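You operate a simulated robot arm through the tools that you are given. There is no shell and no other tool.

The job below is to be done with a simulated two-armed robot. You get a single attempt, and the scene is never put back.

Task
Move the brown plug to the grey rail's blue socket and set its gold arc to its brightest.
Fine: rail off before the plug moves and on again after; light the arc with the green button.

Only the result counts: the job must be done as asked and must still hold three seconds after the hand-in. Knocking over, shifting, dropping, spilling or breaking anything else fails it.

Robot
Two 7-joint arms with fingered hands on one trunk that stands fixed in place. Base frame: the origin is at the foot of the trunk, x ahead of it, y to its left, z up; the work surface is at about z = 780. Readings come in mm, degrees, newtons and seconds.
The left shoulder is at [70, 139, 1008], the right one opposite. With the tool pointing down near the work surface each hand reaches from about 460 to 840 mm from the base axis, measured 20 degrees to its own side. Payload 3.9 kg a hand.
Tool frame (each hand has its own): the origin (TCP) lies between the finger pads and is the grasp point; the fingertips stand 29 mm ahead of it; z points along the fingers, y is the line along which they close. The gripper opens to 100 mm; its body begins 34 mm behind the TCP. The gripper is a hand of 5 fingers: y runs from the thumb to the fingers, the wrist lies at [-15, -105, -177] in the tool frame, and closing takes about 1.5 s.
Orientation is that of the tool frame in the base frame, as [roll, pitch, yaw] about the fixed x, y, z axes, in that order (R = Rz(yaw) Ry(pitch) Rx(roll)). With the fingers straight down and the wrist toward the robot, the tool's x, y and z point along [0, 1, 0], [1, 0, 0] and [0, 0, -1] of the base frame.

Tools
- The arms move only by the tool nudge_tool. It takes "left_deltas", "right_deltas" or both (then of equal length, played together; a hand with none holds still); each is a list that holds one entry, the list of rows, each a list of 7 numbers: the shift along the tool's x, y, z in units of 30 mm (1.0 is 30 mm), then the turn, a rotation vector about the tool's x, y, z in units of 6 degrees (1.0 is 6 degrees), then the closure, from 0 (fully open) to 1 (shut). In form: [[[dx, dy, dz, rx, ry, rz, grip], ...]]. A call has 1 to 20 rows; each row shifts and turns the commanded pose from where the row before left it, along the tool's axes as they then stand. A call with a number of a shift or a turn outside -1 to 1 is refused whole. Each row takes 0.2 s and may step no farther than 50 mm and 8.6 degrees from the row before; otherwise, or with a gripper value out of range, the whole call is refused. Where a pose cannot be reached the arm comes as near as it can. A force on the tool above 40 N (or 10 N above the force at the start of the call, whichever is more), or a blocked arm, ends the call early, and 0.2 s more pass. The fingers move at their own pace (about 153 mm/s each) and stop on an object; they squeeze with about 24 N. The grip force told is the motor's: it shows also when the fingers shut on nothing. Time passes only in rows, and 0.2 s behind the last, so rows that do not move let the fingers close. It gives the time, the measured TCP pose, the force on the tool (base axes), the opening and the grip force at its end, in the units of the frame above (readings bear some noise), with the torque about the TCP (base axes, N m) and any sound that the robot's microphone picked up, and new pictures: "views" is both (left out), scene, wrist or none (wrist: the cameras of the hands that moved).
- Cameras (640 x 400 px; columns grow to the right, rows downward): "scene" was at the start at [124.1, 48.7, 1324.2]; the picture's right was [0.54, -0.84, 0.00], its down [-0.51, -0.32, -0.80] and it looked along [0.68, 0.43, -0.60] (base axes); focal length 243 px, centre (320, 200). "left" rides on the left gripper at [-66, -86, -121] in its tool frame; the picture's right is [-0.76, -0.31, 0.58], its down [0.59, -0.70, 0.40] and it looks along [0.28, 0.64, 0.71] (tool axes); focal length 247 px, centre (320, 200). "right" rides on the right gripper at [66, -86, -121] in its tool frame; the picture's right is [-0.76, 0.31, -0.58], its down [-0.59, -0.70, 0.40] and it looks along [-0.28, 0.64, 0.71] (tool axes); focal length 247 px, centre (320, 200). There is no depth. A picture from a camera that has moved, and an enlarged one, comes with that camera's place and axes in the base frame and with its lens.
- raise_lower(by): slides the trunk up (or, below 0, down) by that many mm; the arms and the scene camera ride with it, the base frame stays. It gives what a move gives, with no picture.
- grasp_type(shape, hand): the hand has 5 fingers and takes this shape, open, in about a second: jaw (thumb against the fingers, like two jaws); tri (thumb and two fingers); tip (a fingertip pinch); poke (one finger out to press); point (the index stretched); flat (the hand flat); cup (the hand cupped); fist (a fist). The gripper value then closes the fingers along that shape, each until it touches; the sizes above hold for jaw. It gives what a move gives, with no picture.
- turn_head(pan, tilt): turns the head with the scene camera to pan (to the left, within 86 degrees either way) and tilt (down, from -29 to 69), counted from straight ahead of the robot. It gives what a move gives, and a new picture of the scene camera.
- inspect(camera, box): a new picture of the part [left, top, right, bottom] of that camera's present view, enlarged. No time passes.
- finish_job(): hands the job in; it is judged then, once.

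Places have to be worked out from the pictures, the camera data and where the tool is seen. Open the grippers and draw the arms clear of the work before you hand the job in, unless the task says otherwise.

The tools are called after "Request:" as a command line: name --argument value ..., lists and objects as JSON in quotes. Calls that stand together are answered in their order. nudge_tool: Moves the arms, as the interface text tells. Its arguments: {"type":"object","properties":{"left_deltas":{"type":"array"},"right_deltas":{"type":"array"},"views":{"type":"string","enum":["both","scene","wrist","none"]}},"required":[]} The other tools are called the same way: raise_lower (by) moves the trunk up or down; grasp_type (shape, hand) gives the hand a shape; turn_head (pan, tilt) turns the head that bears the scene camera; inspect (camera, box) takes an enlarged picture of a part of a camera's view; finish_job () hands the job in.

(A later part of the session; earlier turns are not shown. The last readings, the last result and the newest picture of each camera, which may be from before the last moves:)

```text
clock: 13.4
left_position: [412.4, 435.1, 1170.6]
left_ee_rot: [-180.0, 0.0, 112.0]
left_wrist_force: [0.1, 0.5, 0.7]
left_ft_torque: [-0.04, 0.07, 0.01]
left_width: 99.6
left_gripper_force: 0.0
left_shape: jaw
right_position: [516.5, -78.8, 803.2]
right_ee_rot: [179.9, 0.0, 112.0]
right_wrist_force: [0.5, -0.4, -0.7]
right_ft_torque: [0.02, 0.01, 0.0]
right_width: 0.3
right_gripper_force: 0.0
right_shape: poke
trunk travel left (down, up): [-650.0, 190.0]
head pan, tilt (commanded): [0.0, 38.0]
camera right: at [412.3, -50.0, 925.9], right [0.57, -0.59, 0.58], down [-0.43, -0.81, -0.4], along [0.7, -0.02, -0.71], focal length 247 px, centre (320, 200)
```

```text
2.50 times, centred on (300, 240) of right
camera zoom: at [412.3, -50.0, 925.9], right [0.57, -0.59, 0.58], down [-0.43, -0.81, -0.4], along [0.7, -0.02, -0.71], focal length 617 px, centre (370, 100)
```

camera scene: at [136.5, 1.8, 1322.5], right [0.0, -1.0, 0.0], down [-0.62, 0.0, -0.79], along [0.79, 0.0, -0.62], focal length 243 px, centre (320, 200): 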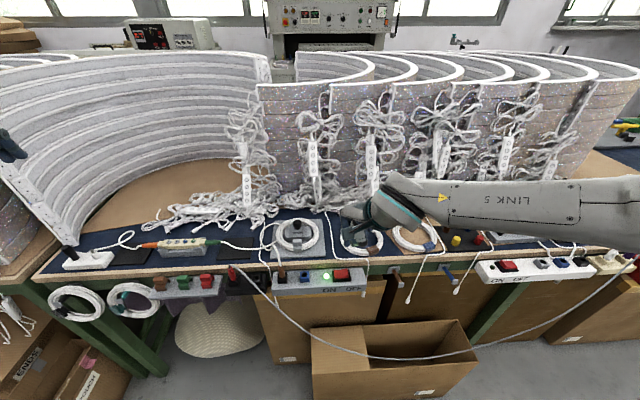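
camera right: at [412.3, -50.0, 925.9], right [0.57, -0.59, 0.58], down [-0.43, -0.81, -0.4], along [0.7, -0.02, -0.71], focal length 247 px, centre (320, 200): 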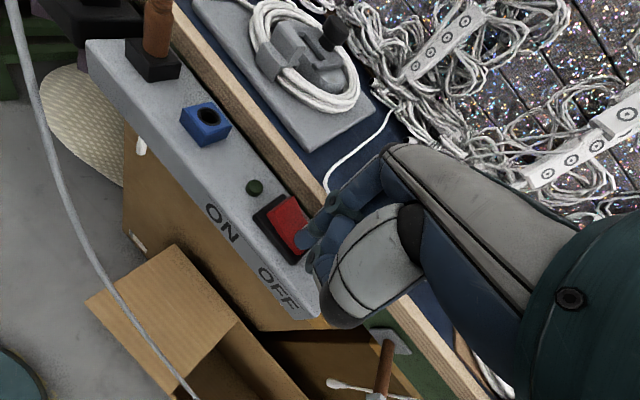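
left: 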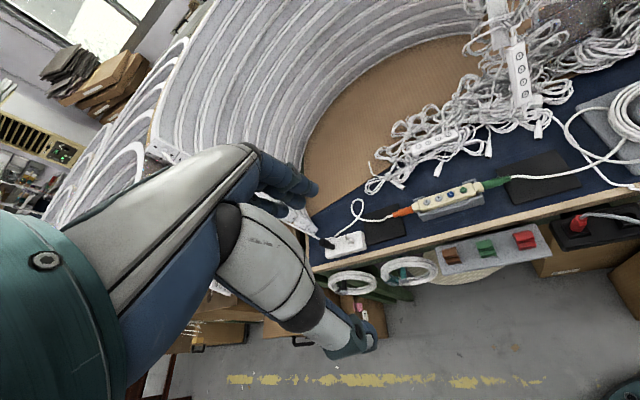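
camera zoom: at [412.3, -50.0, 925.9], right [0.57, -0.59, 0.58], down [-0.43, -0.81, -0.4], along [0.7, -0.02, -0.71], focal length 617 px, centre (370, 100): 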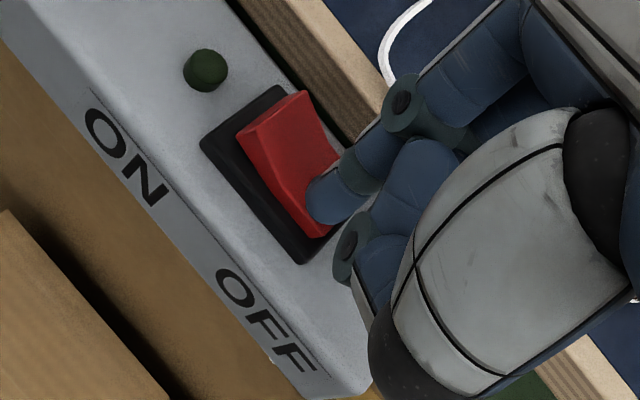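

The lamp is off, the rocker's ON end now stands up, and the finger bears no load, which suggests it has latched. I withdraw upward and check.

Request:
nudge_tool --right_deltas '[[[0, 0, -0.3, 0, 0, 0, 0], [0, 0, -0.7, 0, 0, 0, 0], [0, 0, -1, 0, 0, 0, 0], [0, 0, -1, 0, 0, 0, 0], [0, 0, -1, 0, 0, 0, 0]]]' --views "both"

Request:
inspect --camera "right" --box '[100, 80, 320, 330]'

```text
clock: 14.6
left_position: [410.9, 435.3, 1170.7]
left_ee_rot: [-180.0, 0.0, 111.9]
left_wrist_force: [-0.5, 0.2, -0.4]
left_ft_torque: [0.0, 0.05, 0.02]
left_width: 99.7
left_gripper_force: 0.0
left_shape: jaw
right_position: [512.8, -77.5, 923.6]
right_ee_rot: [179.9, 0.1, 111.9]
right_wrist_force: [0.0, 1.0, 0.0]
right_ft_torque: [-0.04, 0.0, -0.02]
right_width: 0.0
right_gripper_force: 0.0
right_shape: poke
trunk travel left (down, up): [-650.0, 190.0]
head pan, tilt (commanded): [0.0, 38.0]
camera scene: at [136.4, 1.9, 1322.5], right [0.0, -1.0, 0.0], down [-0.62, 0.0, -0.79], along [0.79, 0.0, -0.62], focal length 243 px, centre (320, 200)
camera right: at [410.3, -50.0, 1045.5], right [0.57, -0.59, 0.58], down [-0.43, -0.81, -0.4], along [0.7, -0.02, -0.71], focal length 247 px, centre (320, 200)
```

scene: 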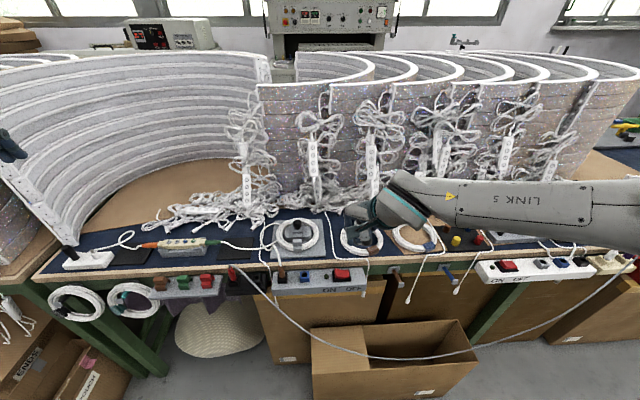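
right: 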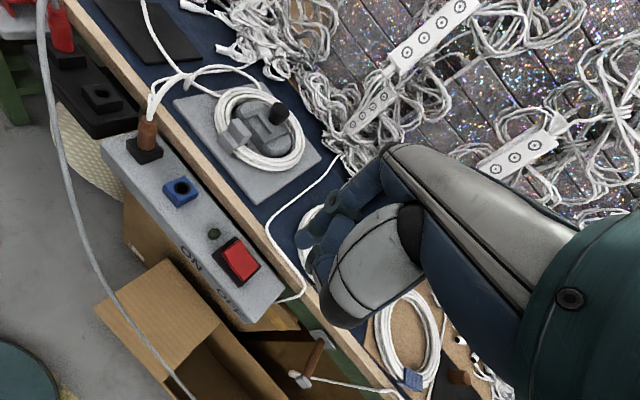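

```text
1.60 times, centred on (210, 205) of right
camera zoom: at [410.3, -50.0, 1045.5], right [0.57, -0.59, 0.58], down [-0.43, -0.81, -0.4], along [0.7, -0.02, -0.71], focal length 395 px, centre (496, 192)
```

zoom: 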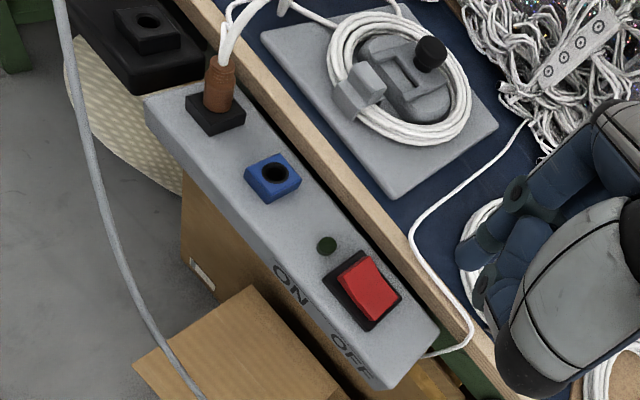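

The rail stays off: lamp dark, rocker latched toward OFF. Next is the plug at about (513, 98), so I set the hand to "tri" and look at its form.

Request:
grasp_type --shape "tri" --hand "right"

Request:
inspect --camera "scene" --box '[320, 170, 440, 270]'

Request:
inspect --camera "right" --box '[220, 100, 460, 350]'

```text
clock: 15.5
left_position: [412.5, 435.6, 1171.0]
left_ee_rot: [180.0, -0.1, 111.9]
left_wrist_force: [-0.7, 1.1, 0.1]
left_ft_torque: [-0.01, -0.02, 0.01]
left_width: 99.9
left_gripper_force: 0.1
left_shape: jaw
right_position: [514.6, -77.4, 923.3]
right_ee_rot: [179.9, -0.1, 111.9]
right_wrist_force: [0.2, -1.1, 1.1]
right_ft_torque: [0.0, -0.04, -0.03]
right_width: 99.8
right_gripper_force: 0.1
right_shape: tri
trunk travel left (down, up): [-650.0, 190.0]
head pan, tilt (commanded): [0.0, 38.0]
```

```text
4.00 times, centred on (380, 220) of scene
camera zoom: at [136.9, 2.1, 1322.5], right [0.0, -1.0, 0.0], down [-0.62, 0.0, -0.79], along [0.79, 0.0, -0.62], focal length 970 px, centre (80, 120)
```

zoom: 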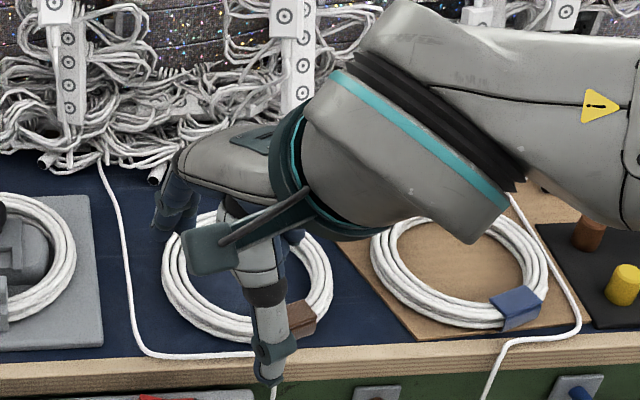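

```text
1.60 times, centred on (340, 225) of right
camera zoom: at [410.8, -49.8, 1044.9], right [0.57, -0.59, 0.58], down [-0.43, -0.81, -0.4], along [0.7, -0.02, -0.71], focal length 395 px, centre (288, 160)
```

zoom: 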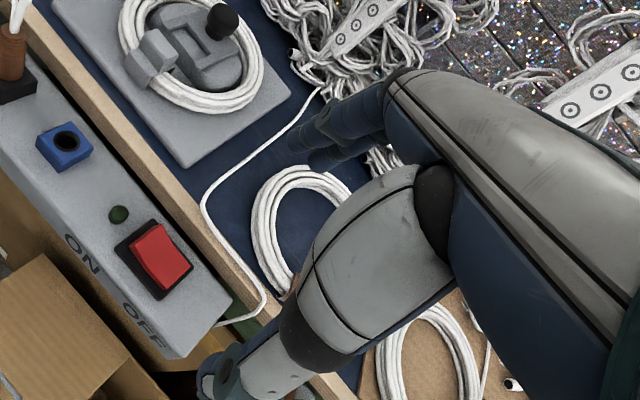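

In "tri" the thumb comes from the robot side and two fingers from beyond. Because the plug's cable stands straight up, I will tilt the hand so the cable clears the palm: I turn the yaw by 52° and tilt 35° about the closing axis, at this safe height.

Request:
nudge_tool --right_deltas '[[[0, 0, -0.3, 0, 0, 0.867, 0], [0, 0, -0.3, 0, 0, 0.867, 0], [0, 0, -0.3, 0, 0, 0.867, 0], [0, 0, -0.3, 0, 0, 0.867, 0], [0, 0, -0.3, 0, 0, 0.867, 0], [0, 0, 0, 0, 0, 0.867, 0], [0, 0, 0, 0, 0, 0.867, 0], [0, 0, 0, 0, 0, 0.867, 0], [0, 0, 0, 0, 0, 0.867, 0], [0, 0, 0, 0, 0, 0.867, 0], [0, 0, 0, 0, 0.972, 0, 0], [0, 0, 0, 0, 0.972, 0, 0], [0, 0, 0, 0, 0.972, 0, 0], [0, 0, 0, 0, 0.972, 0, 0], [0, 0, 0, 0, 0.972, 0, 0], [0, 0, 0, 0, 0.972, 0, 0]]]' --views "both"

```text
clock: 18.9
left_position: [411.3, 435.0, 1171.8]
left_ee_rot: [-180.0, 0.0, 112.0]
left_wrist_force: [-0.2, 0.3, 0.6]
left_ft_torque: [0.02, 0.04, 0.01]
left_width: 99.8
left_gripper_force: 0.1
left_shape: jaw
right_position: [516.1, -78.3, 970.9]
right_ee_rot: [-179.9, -35.2, 60.1]
right_wrist_force: [-0.6, 0.6, 0.3]
right_ft_torque: [-0.01, -0.01, -0.04]
right_width: 99.8
right_gripper_force: 0.2
right_shape: tri
trunk travel left (down, up): [-650.0, 190.0]
head pan, tilt (commanded): [0.0, 38.0]
camera scene: at [136.8, 1.3, 1322.5], right [0.0, -1.0, 0.0], down [-0.62, 0.0, -0.79], along [0.79, 0.0, -0.62], focal length 243 px, centre (320, 200)
camera right: at [434.5, -50.1, 1107.0], right [-0.21, -0.98, 0.04], down [-0.73, 0.13, -0.67], along [0.65, -0.16, -0.75], focal length 247 px, centre (320, 200)
```

scene: 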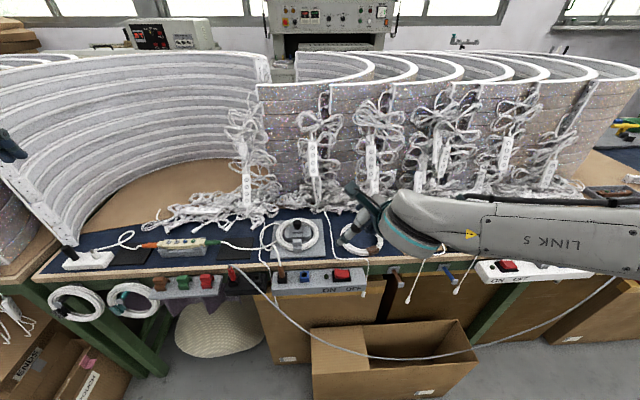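
right: 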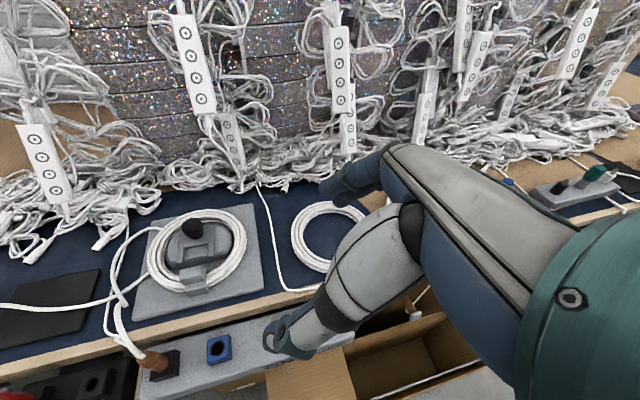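

The orientation was reached exactly. I close the fingers partly in the air to see where the pinch point lies relative to the TCP.

Request:
nudge_tool --right_deltas '[[[0, 0, 0, 0, 0, 0, 0.85], [0, 0, 0, 0, 0, 0, 0.85], [0, 0, 0, 0, 0, 0, 0.85], [0, 0, 0, 0, 0, 0, 0.85], [0, 0, 0, 0, 0, 0, 0.85]]]' --views "none"

Request:
inspect --camera "right" --box '[230, 120, 450, 360]'

Request:
inspect --camera "scene" --box '[330, 160, 450, 260]'

```text
clock: 20.1
left_position: [412.0, 435.6, 1171.2]
left_ee_rot: [180.0, -0.1, 112.0]
left_wrist_force: [-0.1, 0.5, 0.4]
left_ft_torque: [0.0, 0.03, 0.0]
left_width: 99.6
left_gripper_force: 0.1
left_shape: jaw
right_position: [517.0, -78.5, 969.7]
right_ee_rot: [180.0, -35.1, 60.0]
right_wrist_force: [0.2, 0.9, -0.5]
right_ft_torque: [-0.01, 0.03, -0.02]
right_width: 15.4
right_gripper_force: 0.0
right_shape: tri
trunk travel left (down, up): [-650.0, 190.0]
head pan, tilt (commanded): [0.0, 38.0]
```

```text
1.67 times, centred on (340, 240) of right
camera zoom: at [434.8, -49.3, 1107.0], right [-0.21, -0.98, 0.04], down [-0.74, 0.13, -0.66], along [0.64, -0.17, -0.75], focal length 412 px, centre (287, 133)
```

zoom: 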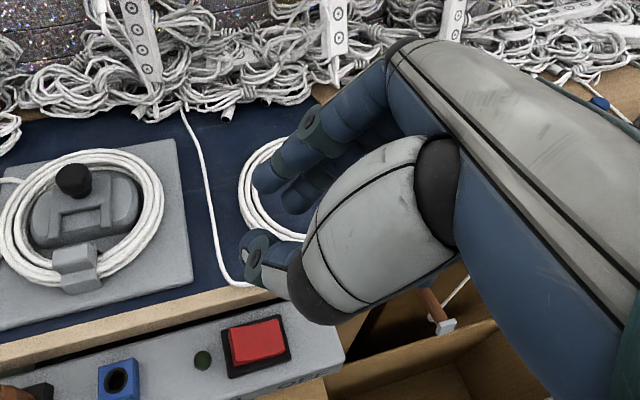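

```text
4.00 times, centred on (390, 210) of scene
camera zoom: at [136.9, 2.2, 1322.5], right [0.0, -1.0, 0.0], down [-0.62, 0.0, -0.79], along [0.79, 0.0, -0.62], focal length 970 px, centre (40, 160)
```

zoom: 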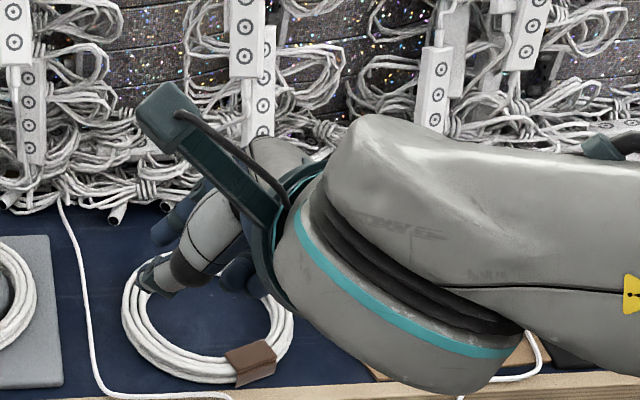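

The pinch gap lies between TCP and 29 mm ahead along the tool axis, as expected. I now move to a stand-off point 100 mm back along the tool axis from the plug, with the fingers opened to about 50 mm.

Request:
nudge_tool --right_deltas '[[[0.213, -0.611, 0.729, 0, 0, 0, 0.5], [0.213, -0.611, 0.729, 0, 0, 0, 0.5], [0.213, -0.611, 0.729, 0, 0, 0, 0.5], [0.213, -0.611, 0.729, 0, 0, 0, 0.5], [0.213, -0.611, 0.729, 0, 0, 0, 0.5], [0, 0, 0, 0, 0, 0, 0.5]]]' --views "both"

Request:
inspect --camera "right" --box '[200, 140, 440, 380]'

Request:
inspect --camera "scene" --box '[240, 190, 380, 310]'

```text
clock: 21.5
left_position: [410.7, 435.3, 1170.4]
left_ee_rot: [179.9, 0.1, 111.9]
left_wrist_force: [0.4, -0.6, 0.2]
left_ft_torque: [0.01, 0.02, -0.01]
left_width: 99.7
left_gripper_force: 0.0
left_shape: jaw
right_position: [481.6, 45.2, 898.7]
right_ee_rot: [-179.9, -35.1, 59.9]
right_wrist_force: [0.9, 0.6, -0.1]
right_ft_torque: [-0.01, -0.02, -0.02]
right_width: 49.8
right_gripper_force: 0.0
right_shape: tri
trunk travel left (down, up): [-650.0, 190.0]
head pan, tilt (commanded): [0.0, 38.0]
camera scene: at [136.7, 1.3, 1322.5], right [0.0, -1.0, 0.0], down [-0.62, 0.0, -0.79], along [0.79, 0.0, -0.62], focal length 243 px, centre (320, 200)
camera right: at [399.0, 73.3, 1036.3], right [-0.21, -0.98, 0.04], down [-0.74, 0.13, -0.66], along [0.64, -0.17, -0.75], focal length 247 px, centre (320, 200)
```

scene: 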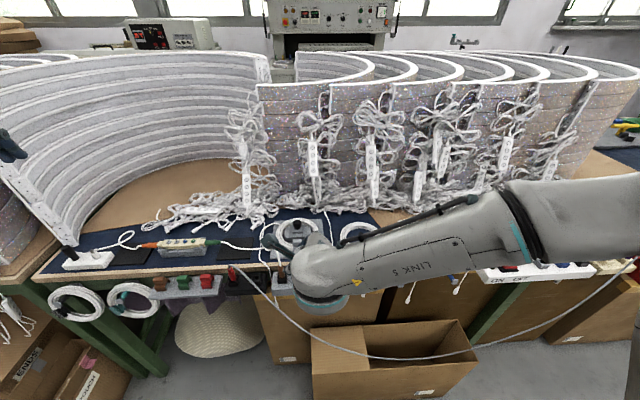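
right: 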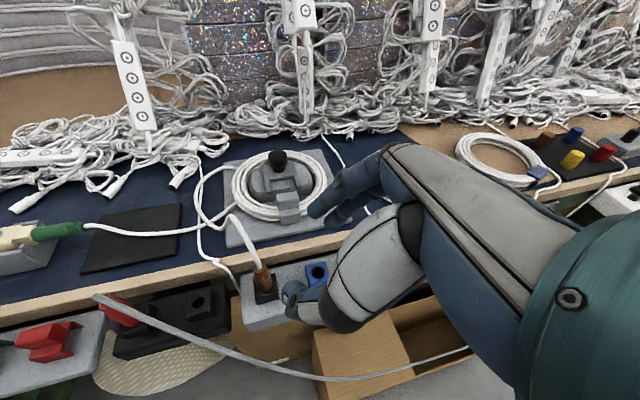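

```text
1.67 times, centred on (320, 260) of right
camera zoom: at [399.0, 73.3, 1036.3], right [-0.21, -0.98, 0.04], down [-0.74, 0.13, -0.66], along [0.64, -0.17, -0.75], focal length 412 px, centre (320, 100)
```

zoom: 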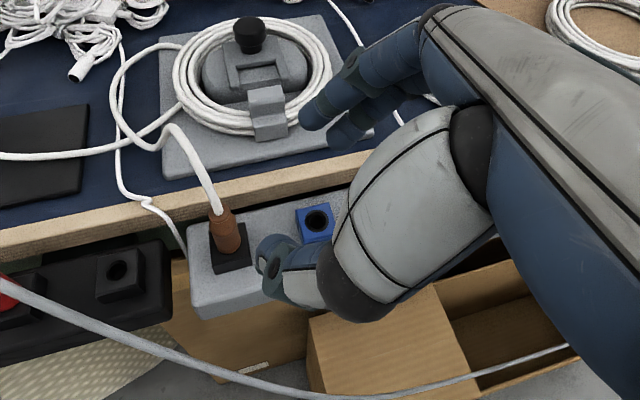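

```text
3.33 times, centred on (310, 250) of scene
camera zoom: at [136.7, 1.3, 1322.5], right [0.0, -1.0, 0.0], down [-0.62, 0.0, -0.79], along [0.79, 0.0, -0.62], focal length 808 px, centre (353, 33)
```

zoom: 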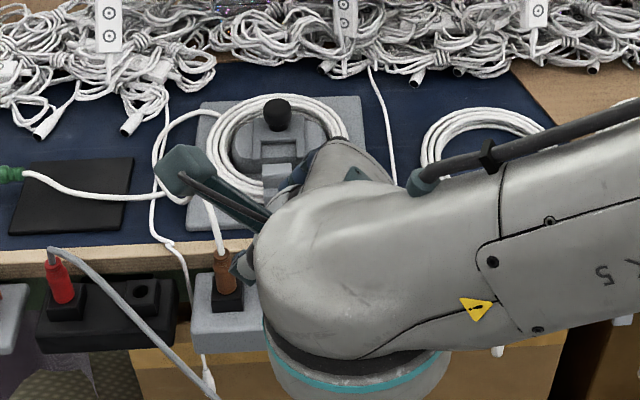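

The plug shows clearly beyond the open thumb and fingers, and the views agree on its axis at about (512.5, 98). I advance 65 mm along the tool axis and look again.

Request:
nudge_tool --right_deltas '[[[0, 0, 0.542, 0, 0, 0, 0.5], [0, 0, 0.542, 0, 0, 0, 0.5], [0, 0, 0.542, 0, 0, 0, 0.5], [0, 0, 0.542, 0, 0, 0, 0.5]]]' --views "none"

Request:
inspect --camera "right" --box '[200, 140, 440, 380]'

Request:
inspect --camera "scene" --box '[240, 210, 340, 300]'

```text
clock: 22.5
left_position: [411.5, 435.1, 1171.2]
left_ee_rot: [180.0, 0.0, 112.0]
left_wrist_force: [0.1, 0.5, 0.5]
left_ft_torque: [0.01, 0.0, -0.01]
left_width: 99.7
left_gripper_force: 0.1
left_shape: jaw
right_position: [502.6, 77.0, 845.3]
right_ee_rot: [180.0, -35.1, 60.1]
right_wrist_force: [0.1, -0.2, -0.1]
right_ft_torque: [-0.03, -0.05, -0.04]
right_width: 49.4
right_gripper_force: 0.0
right_shape: tri
trunk travel left (down, up): [-650.0, 190.0]
head pan, tilt (commanded): [0.0, 38.0]
```

```text
1.67 times, centred on (320, 260) of right
camera zoom: at [420.2, 106.5, 982.9], right [-0.21, -0.98, 0.04], down [-0.74, 0.13, -0.66], along [0.64, -0.17, -0.75], focal length 412 px, centre (320, 100)
```

zoom: 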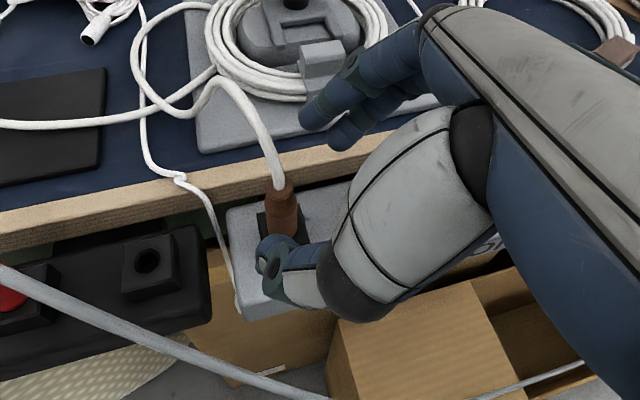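

```text
4.44 times, centred on (290, 255) of scene
camera zoom: at [137.3, 2.5, 1322.5], right [0.0, -1.0, 0.0], down [-0.62, 0.0, -0.79], along [0.79, 0.0, -0.62], focal length 1078 px, centre (453, -44)
```

zoom: 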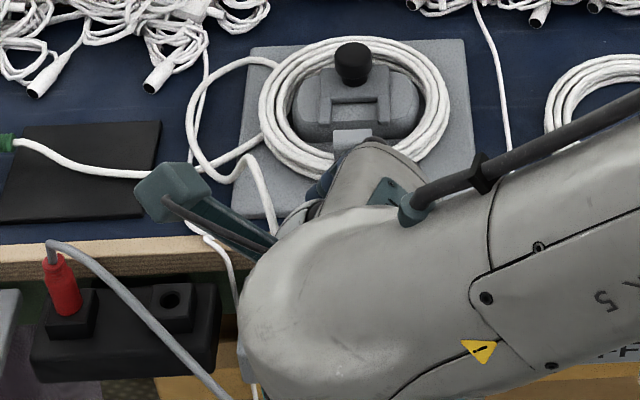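

The plug lines up with the gap between thumb and fingers. I advance the remaining 34 mm with the opening narrowed to about 40 mm.

Request:
nudge_tool --right_deltas '[[[-0.015, -0.02, 0.38, 0, 0, 0, 0.6], [-0.015, -0.02, 0.38, 0, 0, 0, 0.6], [-0.015, -0.02, 0.38, 0, 0, 0, 0.6], [0, 0, 0, 0, 0, 0, 0.6]]]' --views "none"

Request:
inspect --camera "right" --box '[220, 140, 420, 340]'

Request:
inspect --camera "left" --box '[440, 100, 640, 300]'

```text
clock: 23.5
left_position: [411.8, 435.7, 1171.1]
left_ee_rot: [-180.0, -0.1, 112.0]
left_wrist_force: [-0.5, -0.3, -0.6]
left_ft_torque: [0.02, -0.02, 0.03]
left_width: 99.6
left_gripper_force: 0.1
left_shape: jaw
right_position: [509.6, 93.6, 818.1]
right_ee_rot: [-180.0, -35.0, 60.0]
right_wrist_force: [0.1, -0.3, -0.6]
right_ft_torque: [0.02, 0.0, -0.01]
right_width: 40.5
right_gripper_force: 0.1
right_shape: tri
trunk travel left (down, up): [-650.0, 190.0]
head pan, tilt (commanded): [0.0, 38.0]
```

```text
2.00 times, centred on (320, 240) of right
camera zoom: at [427.3, 123.1, 955.0], right [-0.21, -0.98, 0.04], down [-0.74, 0.13, -0.66], along [0.64, -0.17, -0.75], focal length 494 px, centre (320, 120)
```

zoom: 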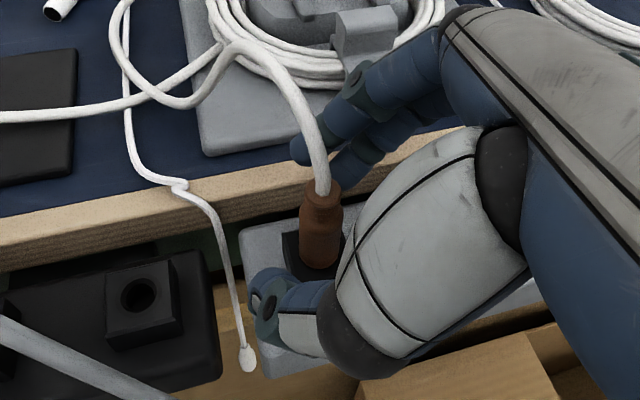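

```text
2.00 times, centred on (540, 200) of left
camera zoom: at [357.4, 342.3, 1290.3], right [0.0, -0.82, -0.58], down [-0.87, 0.28, -0.4], along [0.49, 0.5, -0.71], focal length 494 px, centre (-120, 200)
```

zoom: 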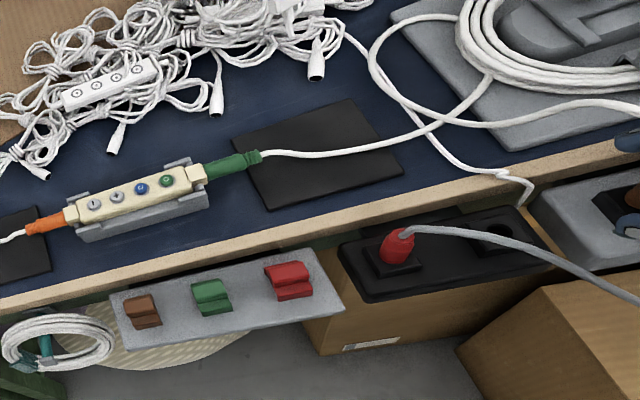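

The plug stands between thumb and index, with pads overlapping its upper half. I close the hand on it.

Request:
nudge_tool --right_deltas '[[[0, 0, 0, 0, 0, 0, 0.75], [0, 0, 0, 0, 0, 0, 0.85], [0, 0, 0, 0, 0, 0, 1], [0, 0, 0, 0, 0, 0, 1], [0, 0, 0, 0, 0, 0, 1]]]' --views "none"

Request:
inspect --camera "right" --box '[220, 140, 420, 340]'

```text
clock: 24.7
left_position: [413.2, 435.4, 1169.3]
left_ee_rot: [-179.9, 0.0, 111.9]
left_wrist_force: [0.7, -0.4, -0.7]
left_ft_torque: [0.04, 0.0, 0.01]
left_width: 99.6
left_gripper_force: 0.0
left_shape: jaw
right_position: [509.3, 93.9, 817.1]
right_ee_rot: [179.9, -35.0, 60.1]
right_wrist_force: [5.7, 4.0, -2.3]
right_ft_torque: [-0.06, 0.01, 0.02]
right_width: 5.0
right_gripper_force: 24.3
right_shape: tri
trunk travel left (down, up): [-650.0, 190.0]
head pan, tilt (commanded): [0.0, 38.0]
```

```text
2.00 times, centred on (320, 240) of right
camera zoom: at [428.6, 123.7, 954.6], right [-0.21, -0.98, 0.04], down [-0.74, 0.13, -0.66], along [0.64, -0.17, -0.75], focal length 494 px, centre (320, 120)
```

zoom: 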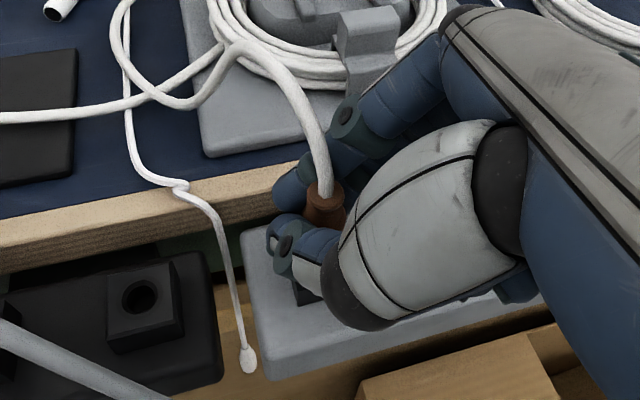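

The grip reads 24 N but a width of only 5 mm, which suggests the index closed on the thin cable above the plug. I open, back off 35 mm along the tool axis and tilt 18° more, so that both fingers will bear on the plug body itself.

Request:
nudge_tool --right_deltas '[[[0, 0, 0, 0, 0, 0, 0.6], [0, 0, 0, 0, 0, 0, 0.6], [0, 0, -0.4, 0, 0, 0, 0.6], [0, 0, -0.4, 0, 0, 0, 0.6], [0, 0, -0.367, 0, 0, 0, 0.6], [0, 0, 0, 0, 1, 0, 0.6], [0, 0, 0, 0, 1, 0, 0.6], [0, 0, 0, 0, 1, 0, 0.6]]]' --views "both"

Request:
inspect --camera "right" --box '[200, 120, 440, 360]'

```text
clock: 26.5
left_position: [411.3, 433.3, 1171.6]
left_ee_rot: [-180.0, 0.1, 112.0]
left_wrist_force: [0.1, 0.3, -0.4]
left_ft_torque: [0.01, -0.01, 0.0]
left_width: 99.7
left_gripper_force: 0.1
left_shape: jaw
right_position: [498.1, 77.6, 846.6]
right_ee_rot: [-180.0, -53.1, 60.1]
right_wrist_force: [0.3, 0.5, -0.9]
right_ft_torque: [-0.01, -0.02, -0.01]
right_width: 39.8
right_gripper_force: 0.0
right_shape: tri
trunk travel left (down, up): [-650.0, 190.0]
head pan, tilt (commanded): [0.0, 38.0]
camera scene: at [137.2, 1.8, 1322.5], right [0.0, -1.0, 0.0], down [-0.62, 0.0, -0.79], along [0.79, 0.0, -0.62], focal length 243 px, centre (320, 200)
camera right: at [396.1, 69.8, 971.1], right [-0.19, -0.95, -0.26], down [-0.63, 0.32, -0.71], along [0.76, 0.03, -0.65], focal length 247 px, centre (320, 200)
```

scene: 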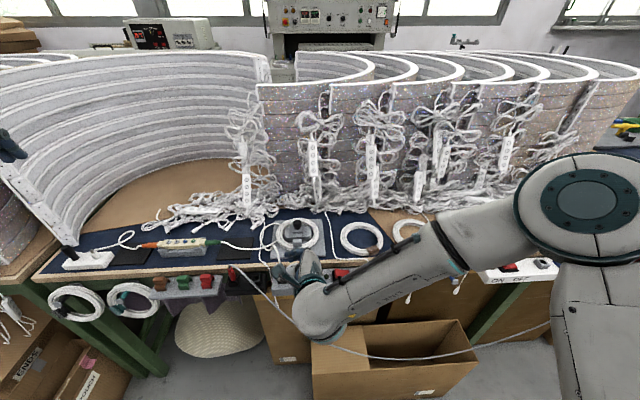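
right: 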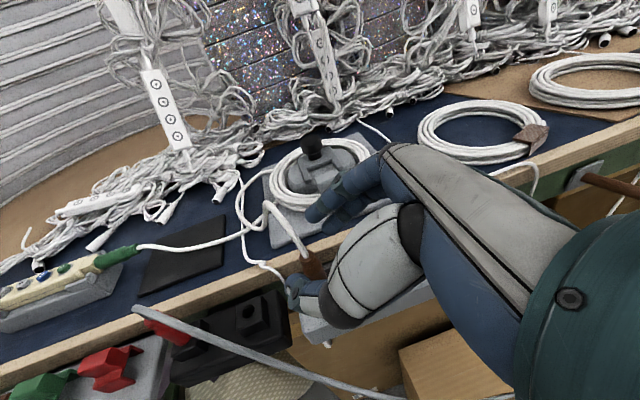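

```text
1.67 times, centred on (320, 240) of right
camera zoom: at [396.1, 69.8, 971.1], right [-0.19, -0.95, -0.26], down [-0.63, 0.32, -0.71], along [0.76, 0.03, -0.65], focal length 412 px, centre (320, 133)
```

zoom: 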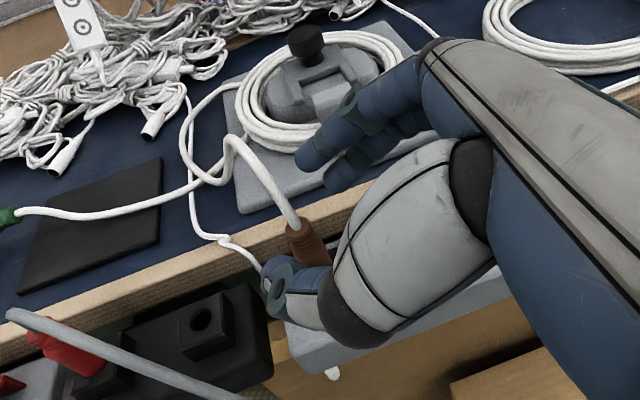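

The view puts the plug's axis at about (513.5, 98), slightly to the finger side. I move down to the new grasp point at plug mid-height with this correction, fingers still 40 mm open.

Request:
nudge_tool --right_deltas '[[[-0.21, 0.036, 0.342, 0, 0, 0, 0.6], [-0.21, 0.036, 0.342, 0, 0, 0, 0.6], [-0.21, 0.036, 0.342, 0, 0, 0, 0.6], [0, 0, 0, 0, 0, 0, 0.6]]]' --views "none"

Request:
inspect --camera "right" --box '[220, 140, 420, 340]'

Request:
inspect --camera "scene" --box '[240, 220, 340, 320]'

```text
clock: 27.5
left_position: [412.0, 435.5, 1172.0]
left_ee_rot: [-180.0, -0.1, 112.0]
left_wrist_force: [-0.3, 0.8, -0.4]
left_ft_torque: [0.0, 0.0, 0.02]
left_width: 99.8
left_gripper_force: 0.1
left_shape: jaw
right_position: [508.1, 88.1, 811.3]
right_ee_rot: [180.0, -53.1, 60.0]
right_wrist_force: [0.1, 0.6, 0.7]
right_ft_torque: [0.0, -0.01, -0.01]
right_width: 39.5
right_gripper_force: 0.0
right_shape: tri
trunk travel left (down, up): [-650.0, 190.0]
head pan, tilt (commanded): [0.0, 38.0]
```

```text
2.00 times, centred on (320, 240) of right
camera zoom: at [405.7, 80.3, 937.4], right [-0.19, -0.95, -0.26], down [-0.63, 0.32, -0.71], along [0.76, 0.03, -0.65], focal length 494 px, centre (320, 120)
```

zoom: 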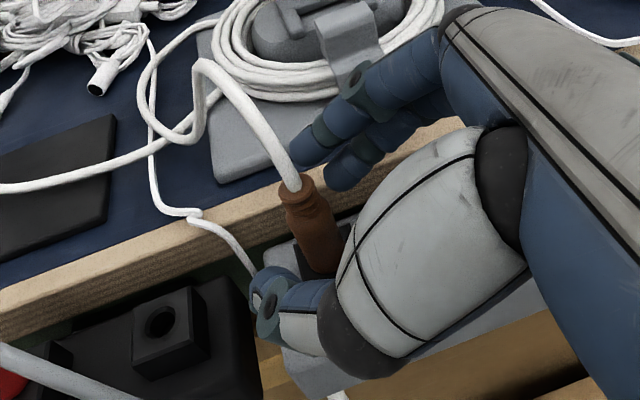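

```text
4.00 times, centred on (290, 270) of scene
camera zoom: at [136.7, 1.9, 1322.5], right [0.0, -1.0, 0.0], down [-0.62, 0.0, -0.79], along [0.79, 0.0, -0.62], focal length 970 px, centre (440, -80)
```

zoom: 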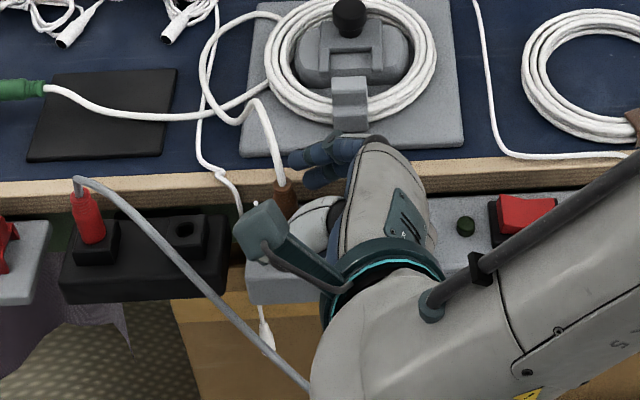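

The plug lies between the pads near the fingertips, with thumb and index on either side. I close the hand.

Request:
nudge_tool --right_deltas '[[[0, 0, 0, 0, 0, 0, 0.75], [0, 0, 0, 0, 0, 0, 0.85], [0, 0, 0, 0, 0, 0, 1], [0, 0, 0, 0, 0, 0, 1], [0, 0, 0, 0, 0, 0, 1], [0, 0, 0, 0, 0, 0, 1]]]' --views "none"

Request:
inspect --camera "right" --box '[220, 140, 420, 340]'

Request:
inspect --camera "scene" --box '[270, 230, 320, 290]'

```text
clock: 28.9
left_position: [412.3, 434.6, 1171.1]
left_ee_rot: [180.0, 0.0, 112.1]
left_wrist_force: [-0.3, -0.4, 0.4]
left_ft_torque: [-0.01, 0.03, -0.01]
left_width: 99.7
left_gripper_force: 0.1
left_shape: jaw
right_position: [508.4, 87.3, 811.3]
right_ee_rot: [179.9, -53.1, 60.0]
right_wrist_force: [1.6, 3.6, -0.1]
right_ft_torque: [0.01, 0.03, 0.02]
right_width: 7.2
right_gripper_force: 23.7
right_shape: tri
trunk travel left (down, up): [-650.0, 190.0]
head pan, tilt (commanded): [0.0, 38.0]
```

```text
2.00 times, centred on (320, 240) of right
camera zoom: at [405.9, 80.9, 937.4], right [-0.19, -0.95, -0.26], down [-0.63, 0.32, -0.71], along [0.76, 0.03, -0.65], focal length 494 px, centre (320, 120)
```

zoom: 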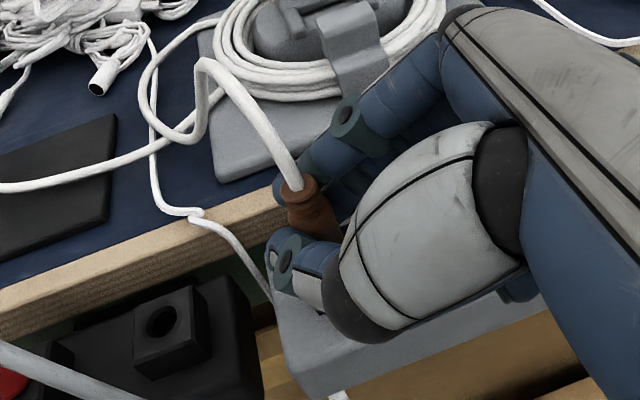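

```text
6.67 times, centred on (295, 260) of scene
camera zoom: at [137.2, 2.7, 1322.5], right [0.0, -1.0, 0.0], down [-0.62, 0.0, -0.79], along [0.79, 0.0, -0.62], focal length 1617 px, centre (487, -200)
```

zoom: 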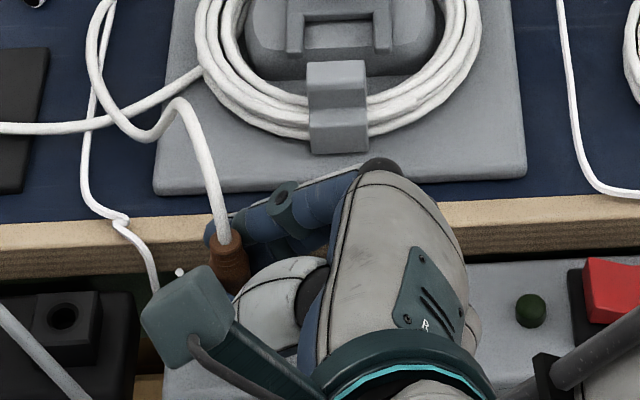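

Thumb and index now clasp the brown body with 24 N. I pull straight up 12 mm in 3 mm steps and watch the force.

Request:
nudge_tool --right_deltas '[[[0.08, 0, -0.06, 0, 0, 0, 1], [0.08, 0, -0.06, 0, 0, 0, 1], [0.08, 0, -0.06, 0, 0, 0, 1], [0.08, 0, -0.06, 0, 0, 0, 1]]]' --views "none"

Request:
inspect --camera "right" --box '[220, 140, 420, 340]'

Request:
inspect --camera "scene" --box '[270, 230, 320, 290]'

```text
clock: 29.9
left_position: [410.9, 435.4, 1171.2]
left_ee_rot: [180.0, 0.1, 111.9]
left_wrist_force: [0.3, -0.4, 0.7]
left_ft_torque: [0.01, -0.03, -0.03]
left_width: 99.9
left_gripper_force: 0.1
left_shape: jaw
right_position: [507.2, 86.3, 824.0]
right_ee_rot: [-180.0, -53.1, 60.0]
right_wrist_force: [-0.7, -0.1, 0.3]
right_ft_torque: [0.05, 0.04, 0.01]
right_width: 7.3
right_gripper_force: 23.9
right_shape: tri
trunk travel left (down, up): [-650.0, 190.0]
head pan, tilt (commanded): [0.0, 38.0]
```

```text
2.00 times, centred on (320, 240) of right
camera zoom: at [404.5, 79.7, 949.7], right [-0.19, -0.95, -0.26], down [-0.63, 0.32, -0.71], along [0.76, 0.03, -0.65], focal length 494 px, centre (320, 120)
```

zoom: 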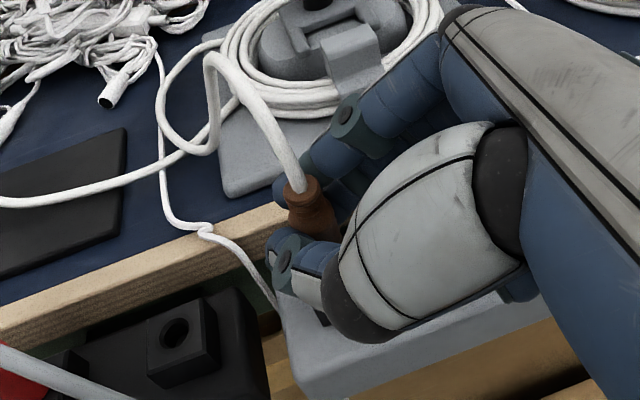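

```text
6.67 times, centred on (295, 260) of scene
camera zoom: at [136.5, 1.8, 1322.6], right [0.0, -1.0, 0.0], down [-0.62, 0.0, -0.79], along [0.79, 0.0, -0.62], focal length 1617 px, centre (487, -200)
```

zoom: 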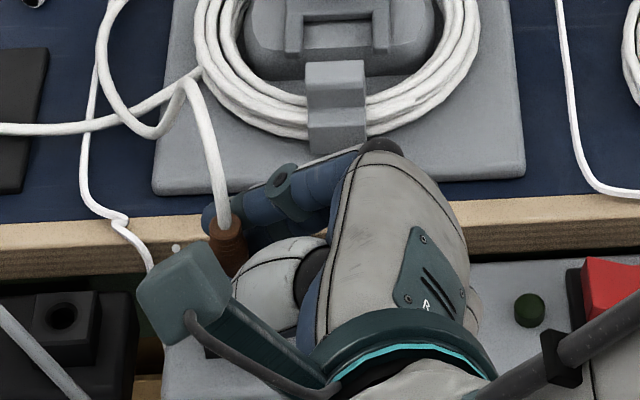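

The plug rose with the hand without slipping and the force is back to zero. I lift another 36 mm so that its pin clears the sockets.

Request:
nudge_tool --right_deltas '[[[0.16, 0, -0.12, 0, 0, 0, 1], [0.16, 0, -0.12, 0, 0, 0, 1], [0.16, 0, -0.12, 0, 0, 0, 1], [0.16, 0, -0.12, 0, 0, 0, 1], [0.16, 0, -0.12, 0, 0, 0, 1], [0.16, 0, -0.12, 0, 0, 0, 1]]]' --views "both"

Request:
inspect --camera "right" --box '[220, 140, 420, 340]'

Request:
inspect --camera "scene" --box '[265, 215, 345, 295]'

Request:
inspect --camera "left" --box '[520, 140, 640, 240]'

```text
clock: 31.3
left_position: [410.9, 434.5, 1170.3]
left_ee_rot: [180.0, 0.0, 112.1]
left_wrist_force: [-0.2, -0.5, 0.7]
left_ft_torque: [-0.01, 0.03, -0.01]
left_width: 99.8
left_gripper_force: 0.1
left_shape: jaw
right_position: [507.8, 85.6, 860.8]
right_ee_rot: [180.0, -53.2, 60.0]
right_wrist_force: [0.4, 0.4, 0.3]
right_ft_torque: [-0.03, -0.01, 0.03]
right_width: 7.1
right_gripper_force: 23.7
right_shape: tri
trunk travel left (down, up): [-650.0, 190.0]
head pan, tilt (commanded): [0.0, 38.0]
camera scene: at [136.8, 2.0, 1322.5], right [0.0, -1.0, 0.0], down [-0.62, 0.0, -0.79], along [0.79, 0.0, -0.62], focal length 243 px, centre (320, 200)
camera right: at [405.4, 79.2, 985.8], right [-0.19, -0.95, -0.26], down [-0.63, 0.32, -0.71], along [0.76, 0.03, -0.66], focal length 247 px, centre (320, 200)
```

scene: 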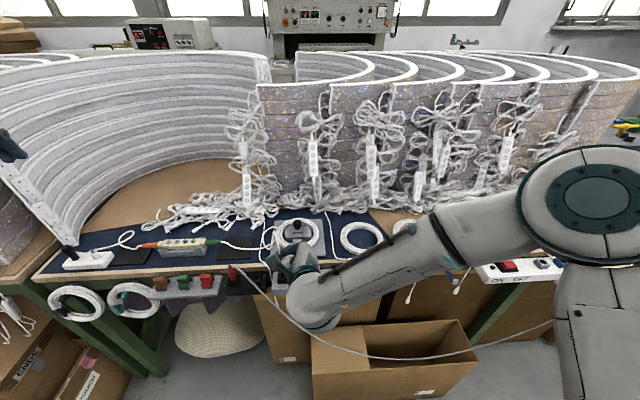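
right: 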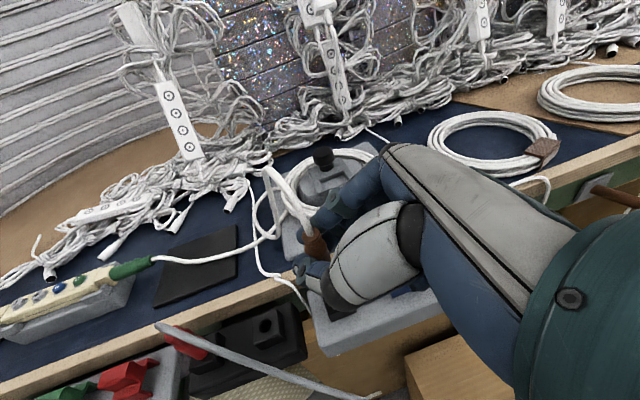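

```text
2.00 times, centred on (320, 240) of right
camera zoom: at [405.4, 79.2, 985.8], right [-0.19, -0.95, -0.26], down [-0.63, 0.32, -0.71], along [0.76, 0.03, -0.66], focal length 494 px, centre (320, 120)
```

zoom: 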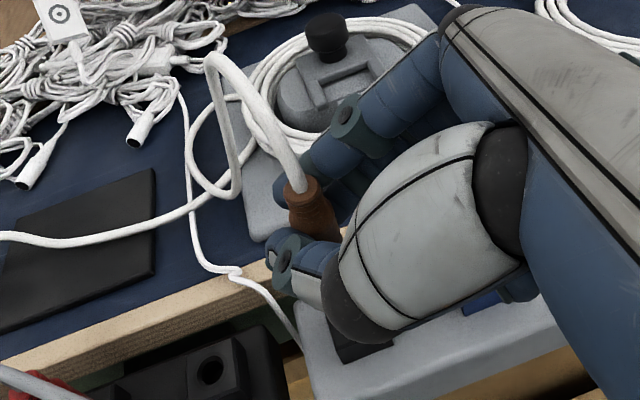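

```text
5.00 times, centred on (305, 255) of scene
camera zoom: at [136.8, 2.0, 1322.5], right [0.0, -1.0, 0.0], down [-0.62, 0.0, -0.79], along [0.79, 0.0, -0.62], focal length 1213 px, centre (395, -75)
```

zoom: 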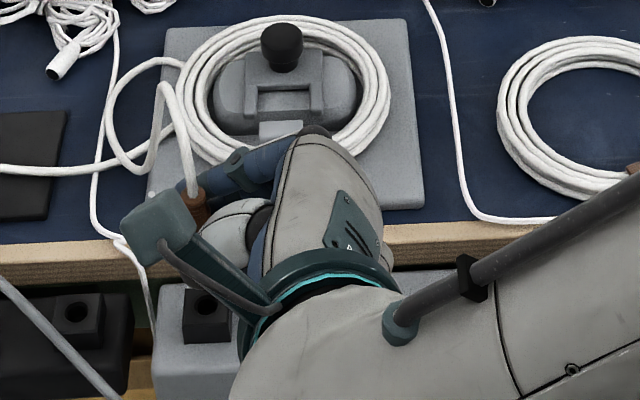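

```text
4.00 times, centred on (580, 190) of left
camera zoom: at [357.5, 342.5, 1290.2], right [0.0, -0.82, -0.58], down [-0.87, 0.28, -0.4], along [0.49, 0.5, -0.71], focal length 988 px, centre (-720, 240)
```

zoom: 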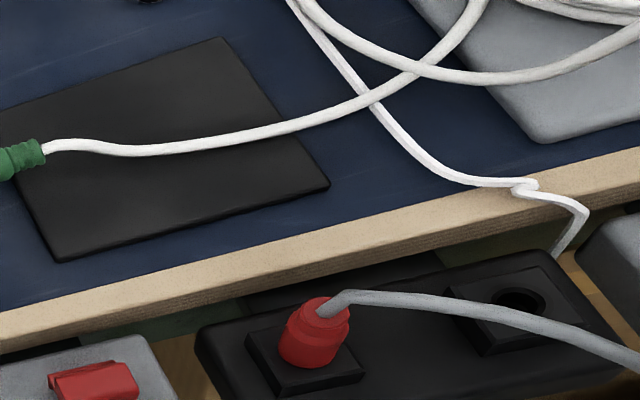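

The black socket is empty now, and the plug still sits the same way in the grip. I enlarge the empty black hole to fix the exact step from it to the blue one.

Request:
inspect --camera "scene" --box '[265, 245, 305, 275]'

Request:
inspect --camera "right" --box '[280, 280, 400, 360]'

```text
13.33 times, centred on (285, 260) of scene
camera zoom: at [136.8, 2.0, 1322.5], right [0.0, -1.0, 0.0], down [-0.62, 0.0, -0.79], along [0.79, 0.0, -0.62], focal length 3234 px, centre (787, -600)
```

zoom: 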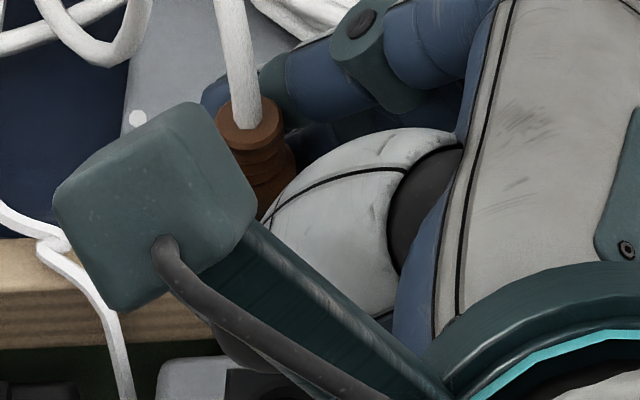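

```text
5.00 times, centred on (340, 320) of right
camera zoom: at [405.4, 79.2, 985.8], right [-0.19, -0.95, -0.26], down [-0.63, 0.32, -0.71], along [0.76, 0.03, -0.66], focal length 1235 px, centre (220, -400)
```

zoom: 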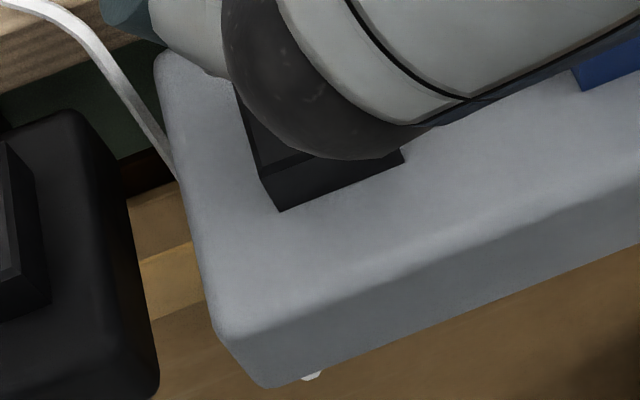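

The two holes differ by about (+3, -57, 0) mm by my measurements. I carry the plug that far at this height.

Request:
nudge_tool --right_deltas '[[[-0.238, 0.26, -0.317, 0, 0, 0, 1], [-0.238, 0.26, -0.317, 0, 0, 0, 1], [-0.238, 0.26, -0.317, 0, 0, 0, 1], [-0.238, 0.26, -0.317, 0, 0, 0, 1], [0, 0, 0, 0, 0, 0, 1]]]' --views "both"

Request:
inspect --camera "right" --box '[220, 160, 420, 360]'

Request:
inspect --camera "scene" --box '[265, 215, 365, 300]'

Request:
inspect --camera "left" --box '[560, 100, 640, 180]'

```text
clock: 32.5
left_position: [411.5, 435.5, 1170.6]
left_ee_rot: [180.0, 0.0, 111.9]
left_wrist_force: [-0.6, 0.2, -0.5]
left_ft_torque: [0.02, 0.0, 0.0]
left_width: 99.7
left_gripper_force: 0.2
left_shape: jaw
right_position: [510.3, 30.6, 860.8]
right_ee_rot: [-180.0, -53.1, 59.9]
right_wrist_force: [0.1, 0.8, -0.5]
right_ft_torque: [0.0, 0.0, 0.03]
right_width: 7.4
right_gripper_force: 24.3
right_shape: tri
trunk travel left (down, up): [-650.0, 190.0]
head pan, tilt (commanded): [0.0, 38.0]
camera scene: at [137.0, 2.5, 1322.5], right [0.0, -1.0, 0.0], down [-0.62, 0.0, -0.79], along [0.79, 0.0, -0.62], focal length 243 px, centre (320, 200)
camera right: at [407.8, 23.5, 985.9], right [-0.19, -0.95, -0.26], down [-0.63, 0.32, -0.71], along [0.76, 0.03, -0.65], focal length 247 px, centre (320, 200)
```

scene: 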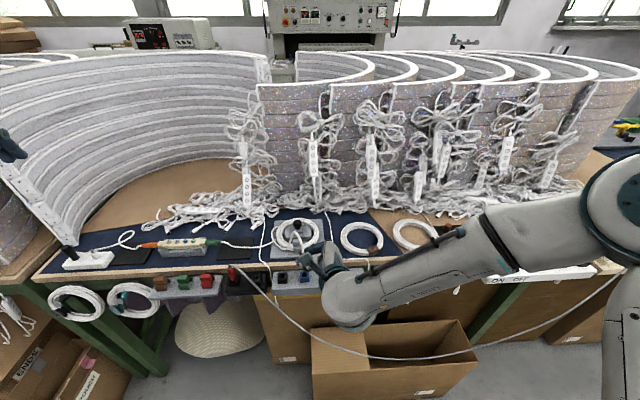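
right: 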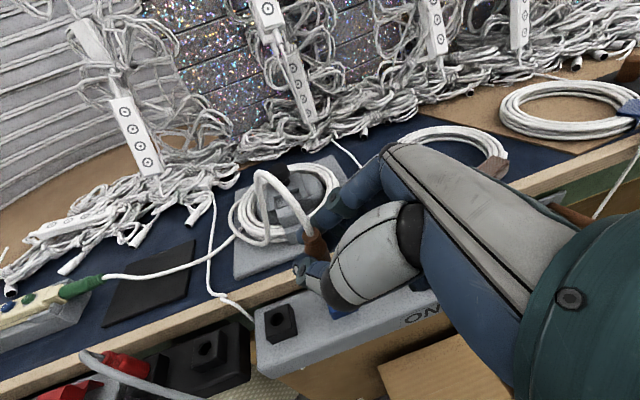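

```text
2.00 times, centred on (320, 260) of right
camera zoom: at [407.8, 23.5, 985.9], right [-0.19, -0.95, -0.26], down [-0.63, 0.32, -0.71], along [0.76, 0.03, -0.65], focal length 494 px, centre (320, 80)
```

zoom: 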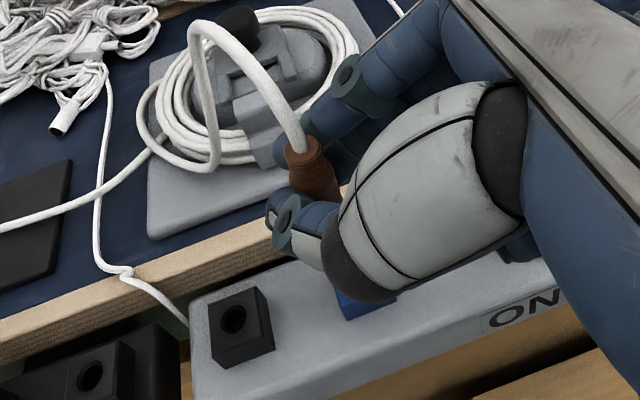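

```text
4.71 times, centred on (315, 258) of scene
camera zoom: at [137.0, 2.5, 1322.5], right [0.0, -1.0, 0.0], down [-0.62, 0.0, -0.79], along [0.79, 0.0, -0.62], focal length 1142 px, centre (344, -71)
```

zoom: 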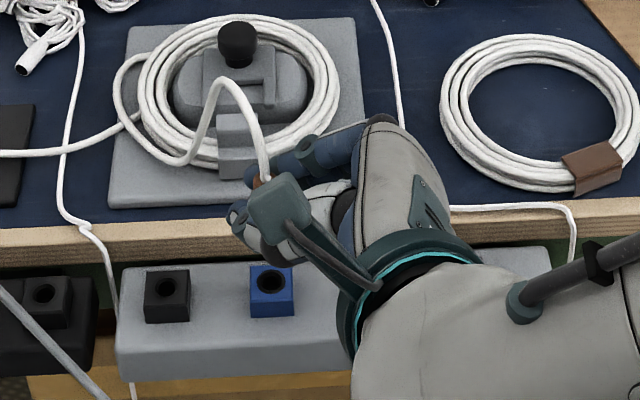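

```text
5.00 times, centred on (600, 140) of left
camera zoom: at [357.7, 342.9, 1290.0], right [0.0, -0.82, -0.58], down [-0.87, 0.28, -0.4], along [0.49, 0.5, -0.71], focal length 1235 px, centre (-1080, 500)
```

zoom: 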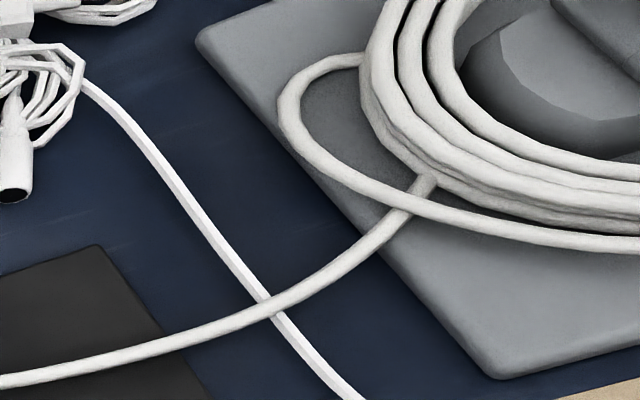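

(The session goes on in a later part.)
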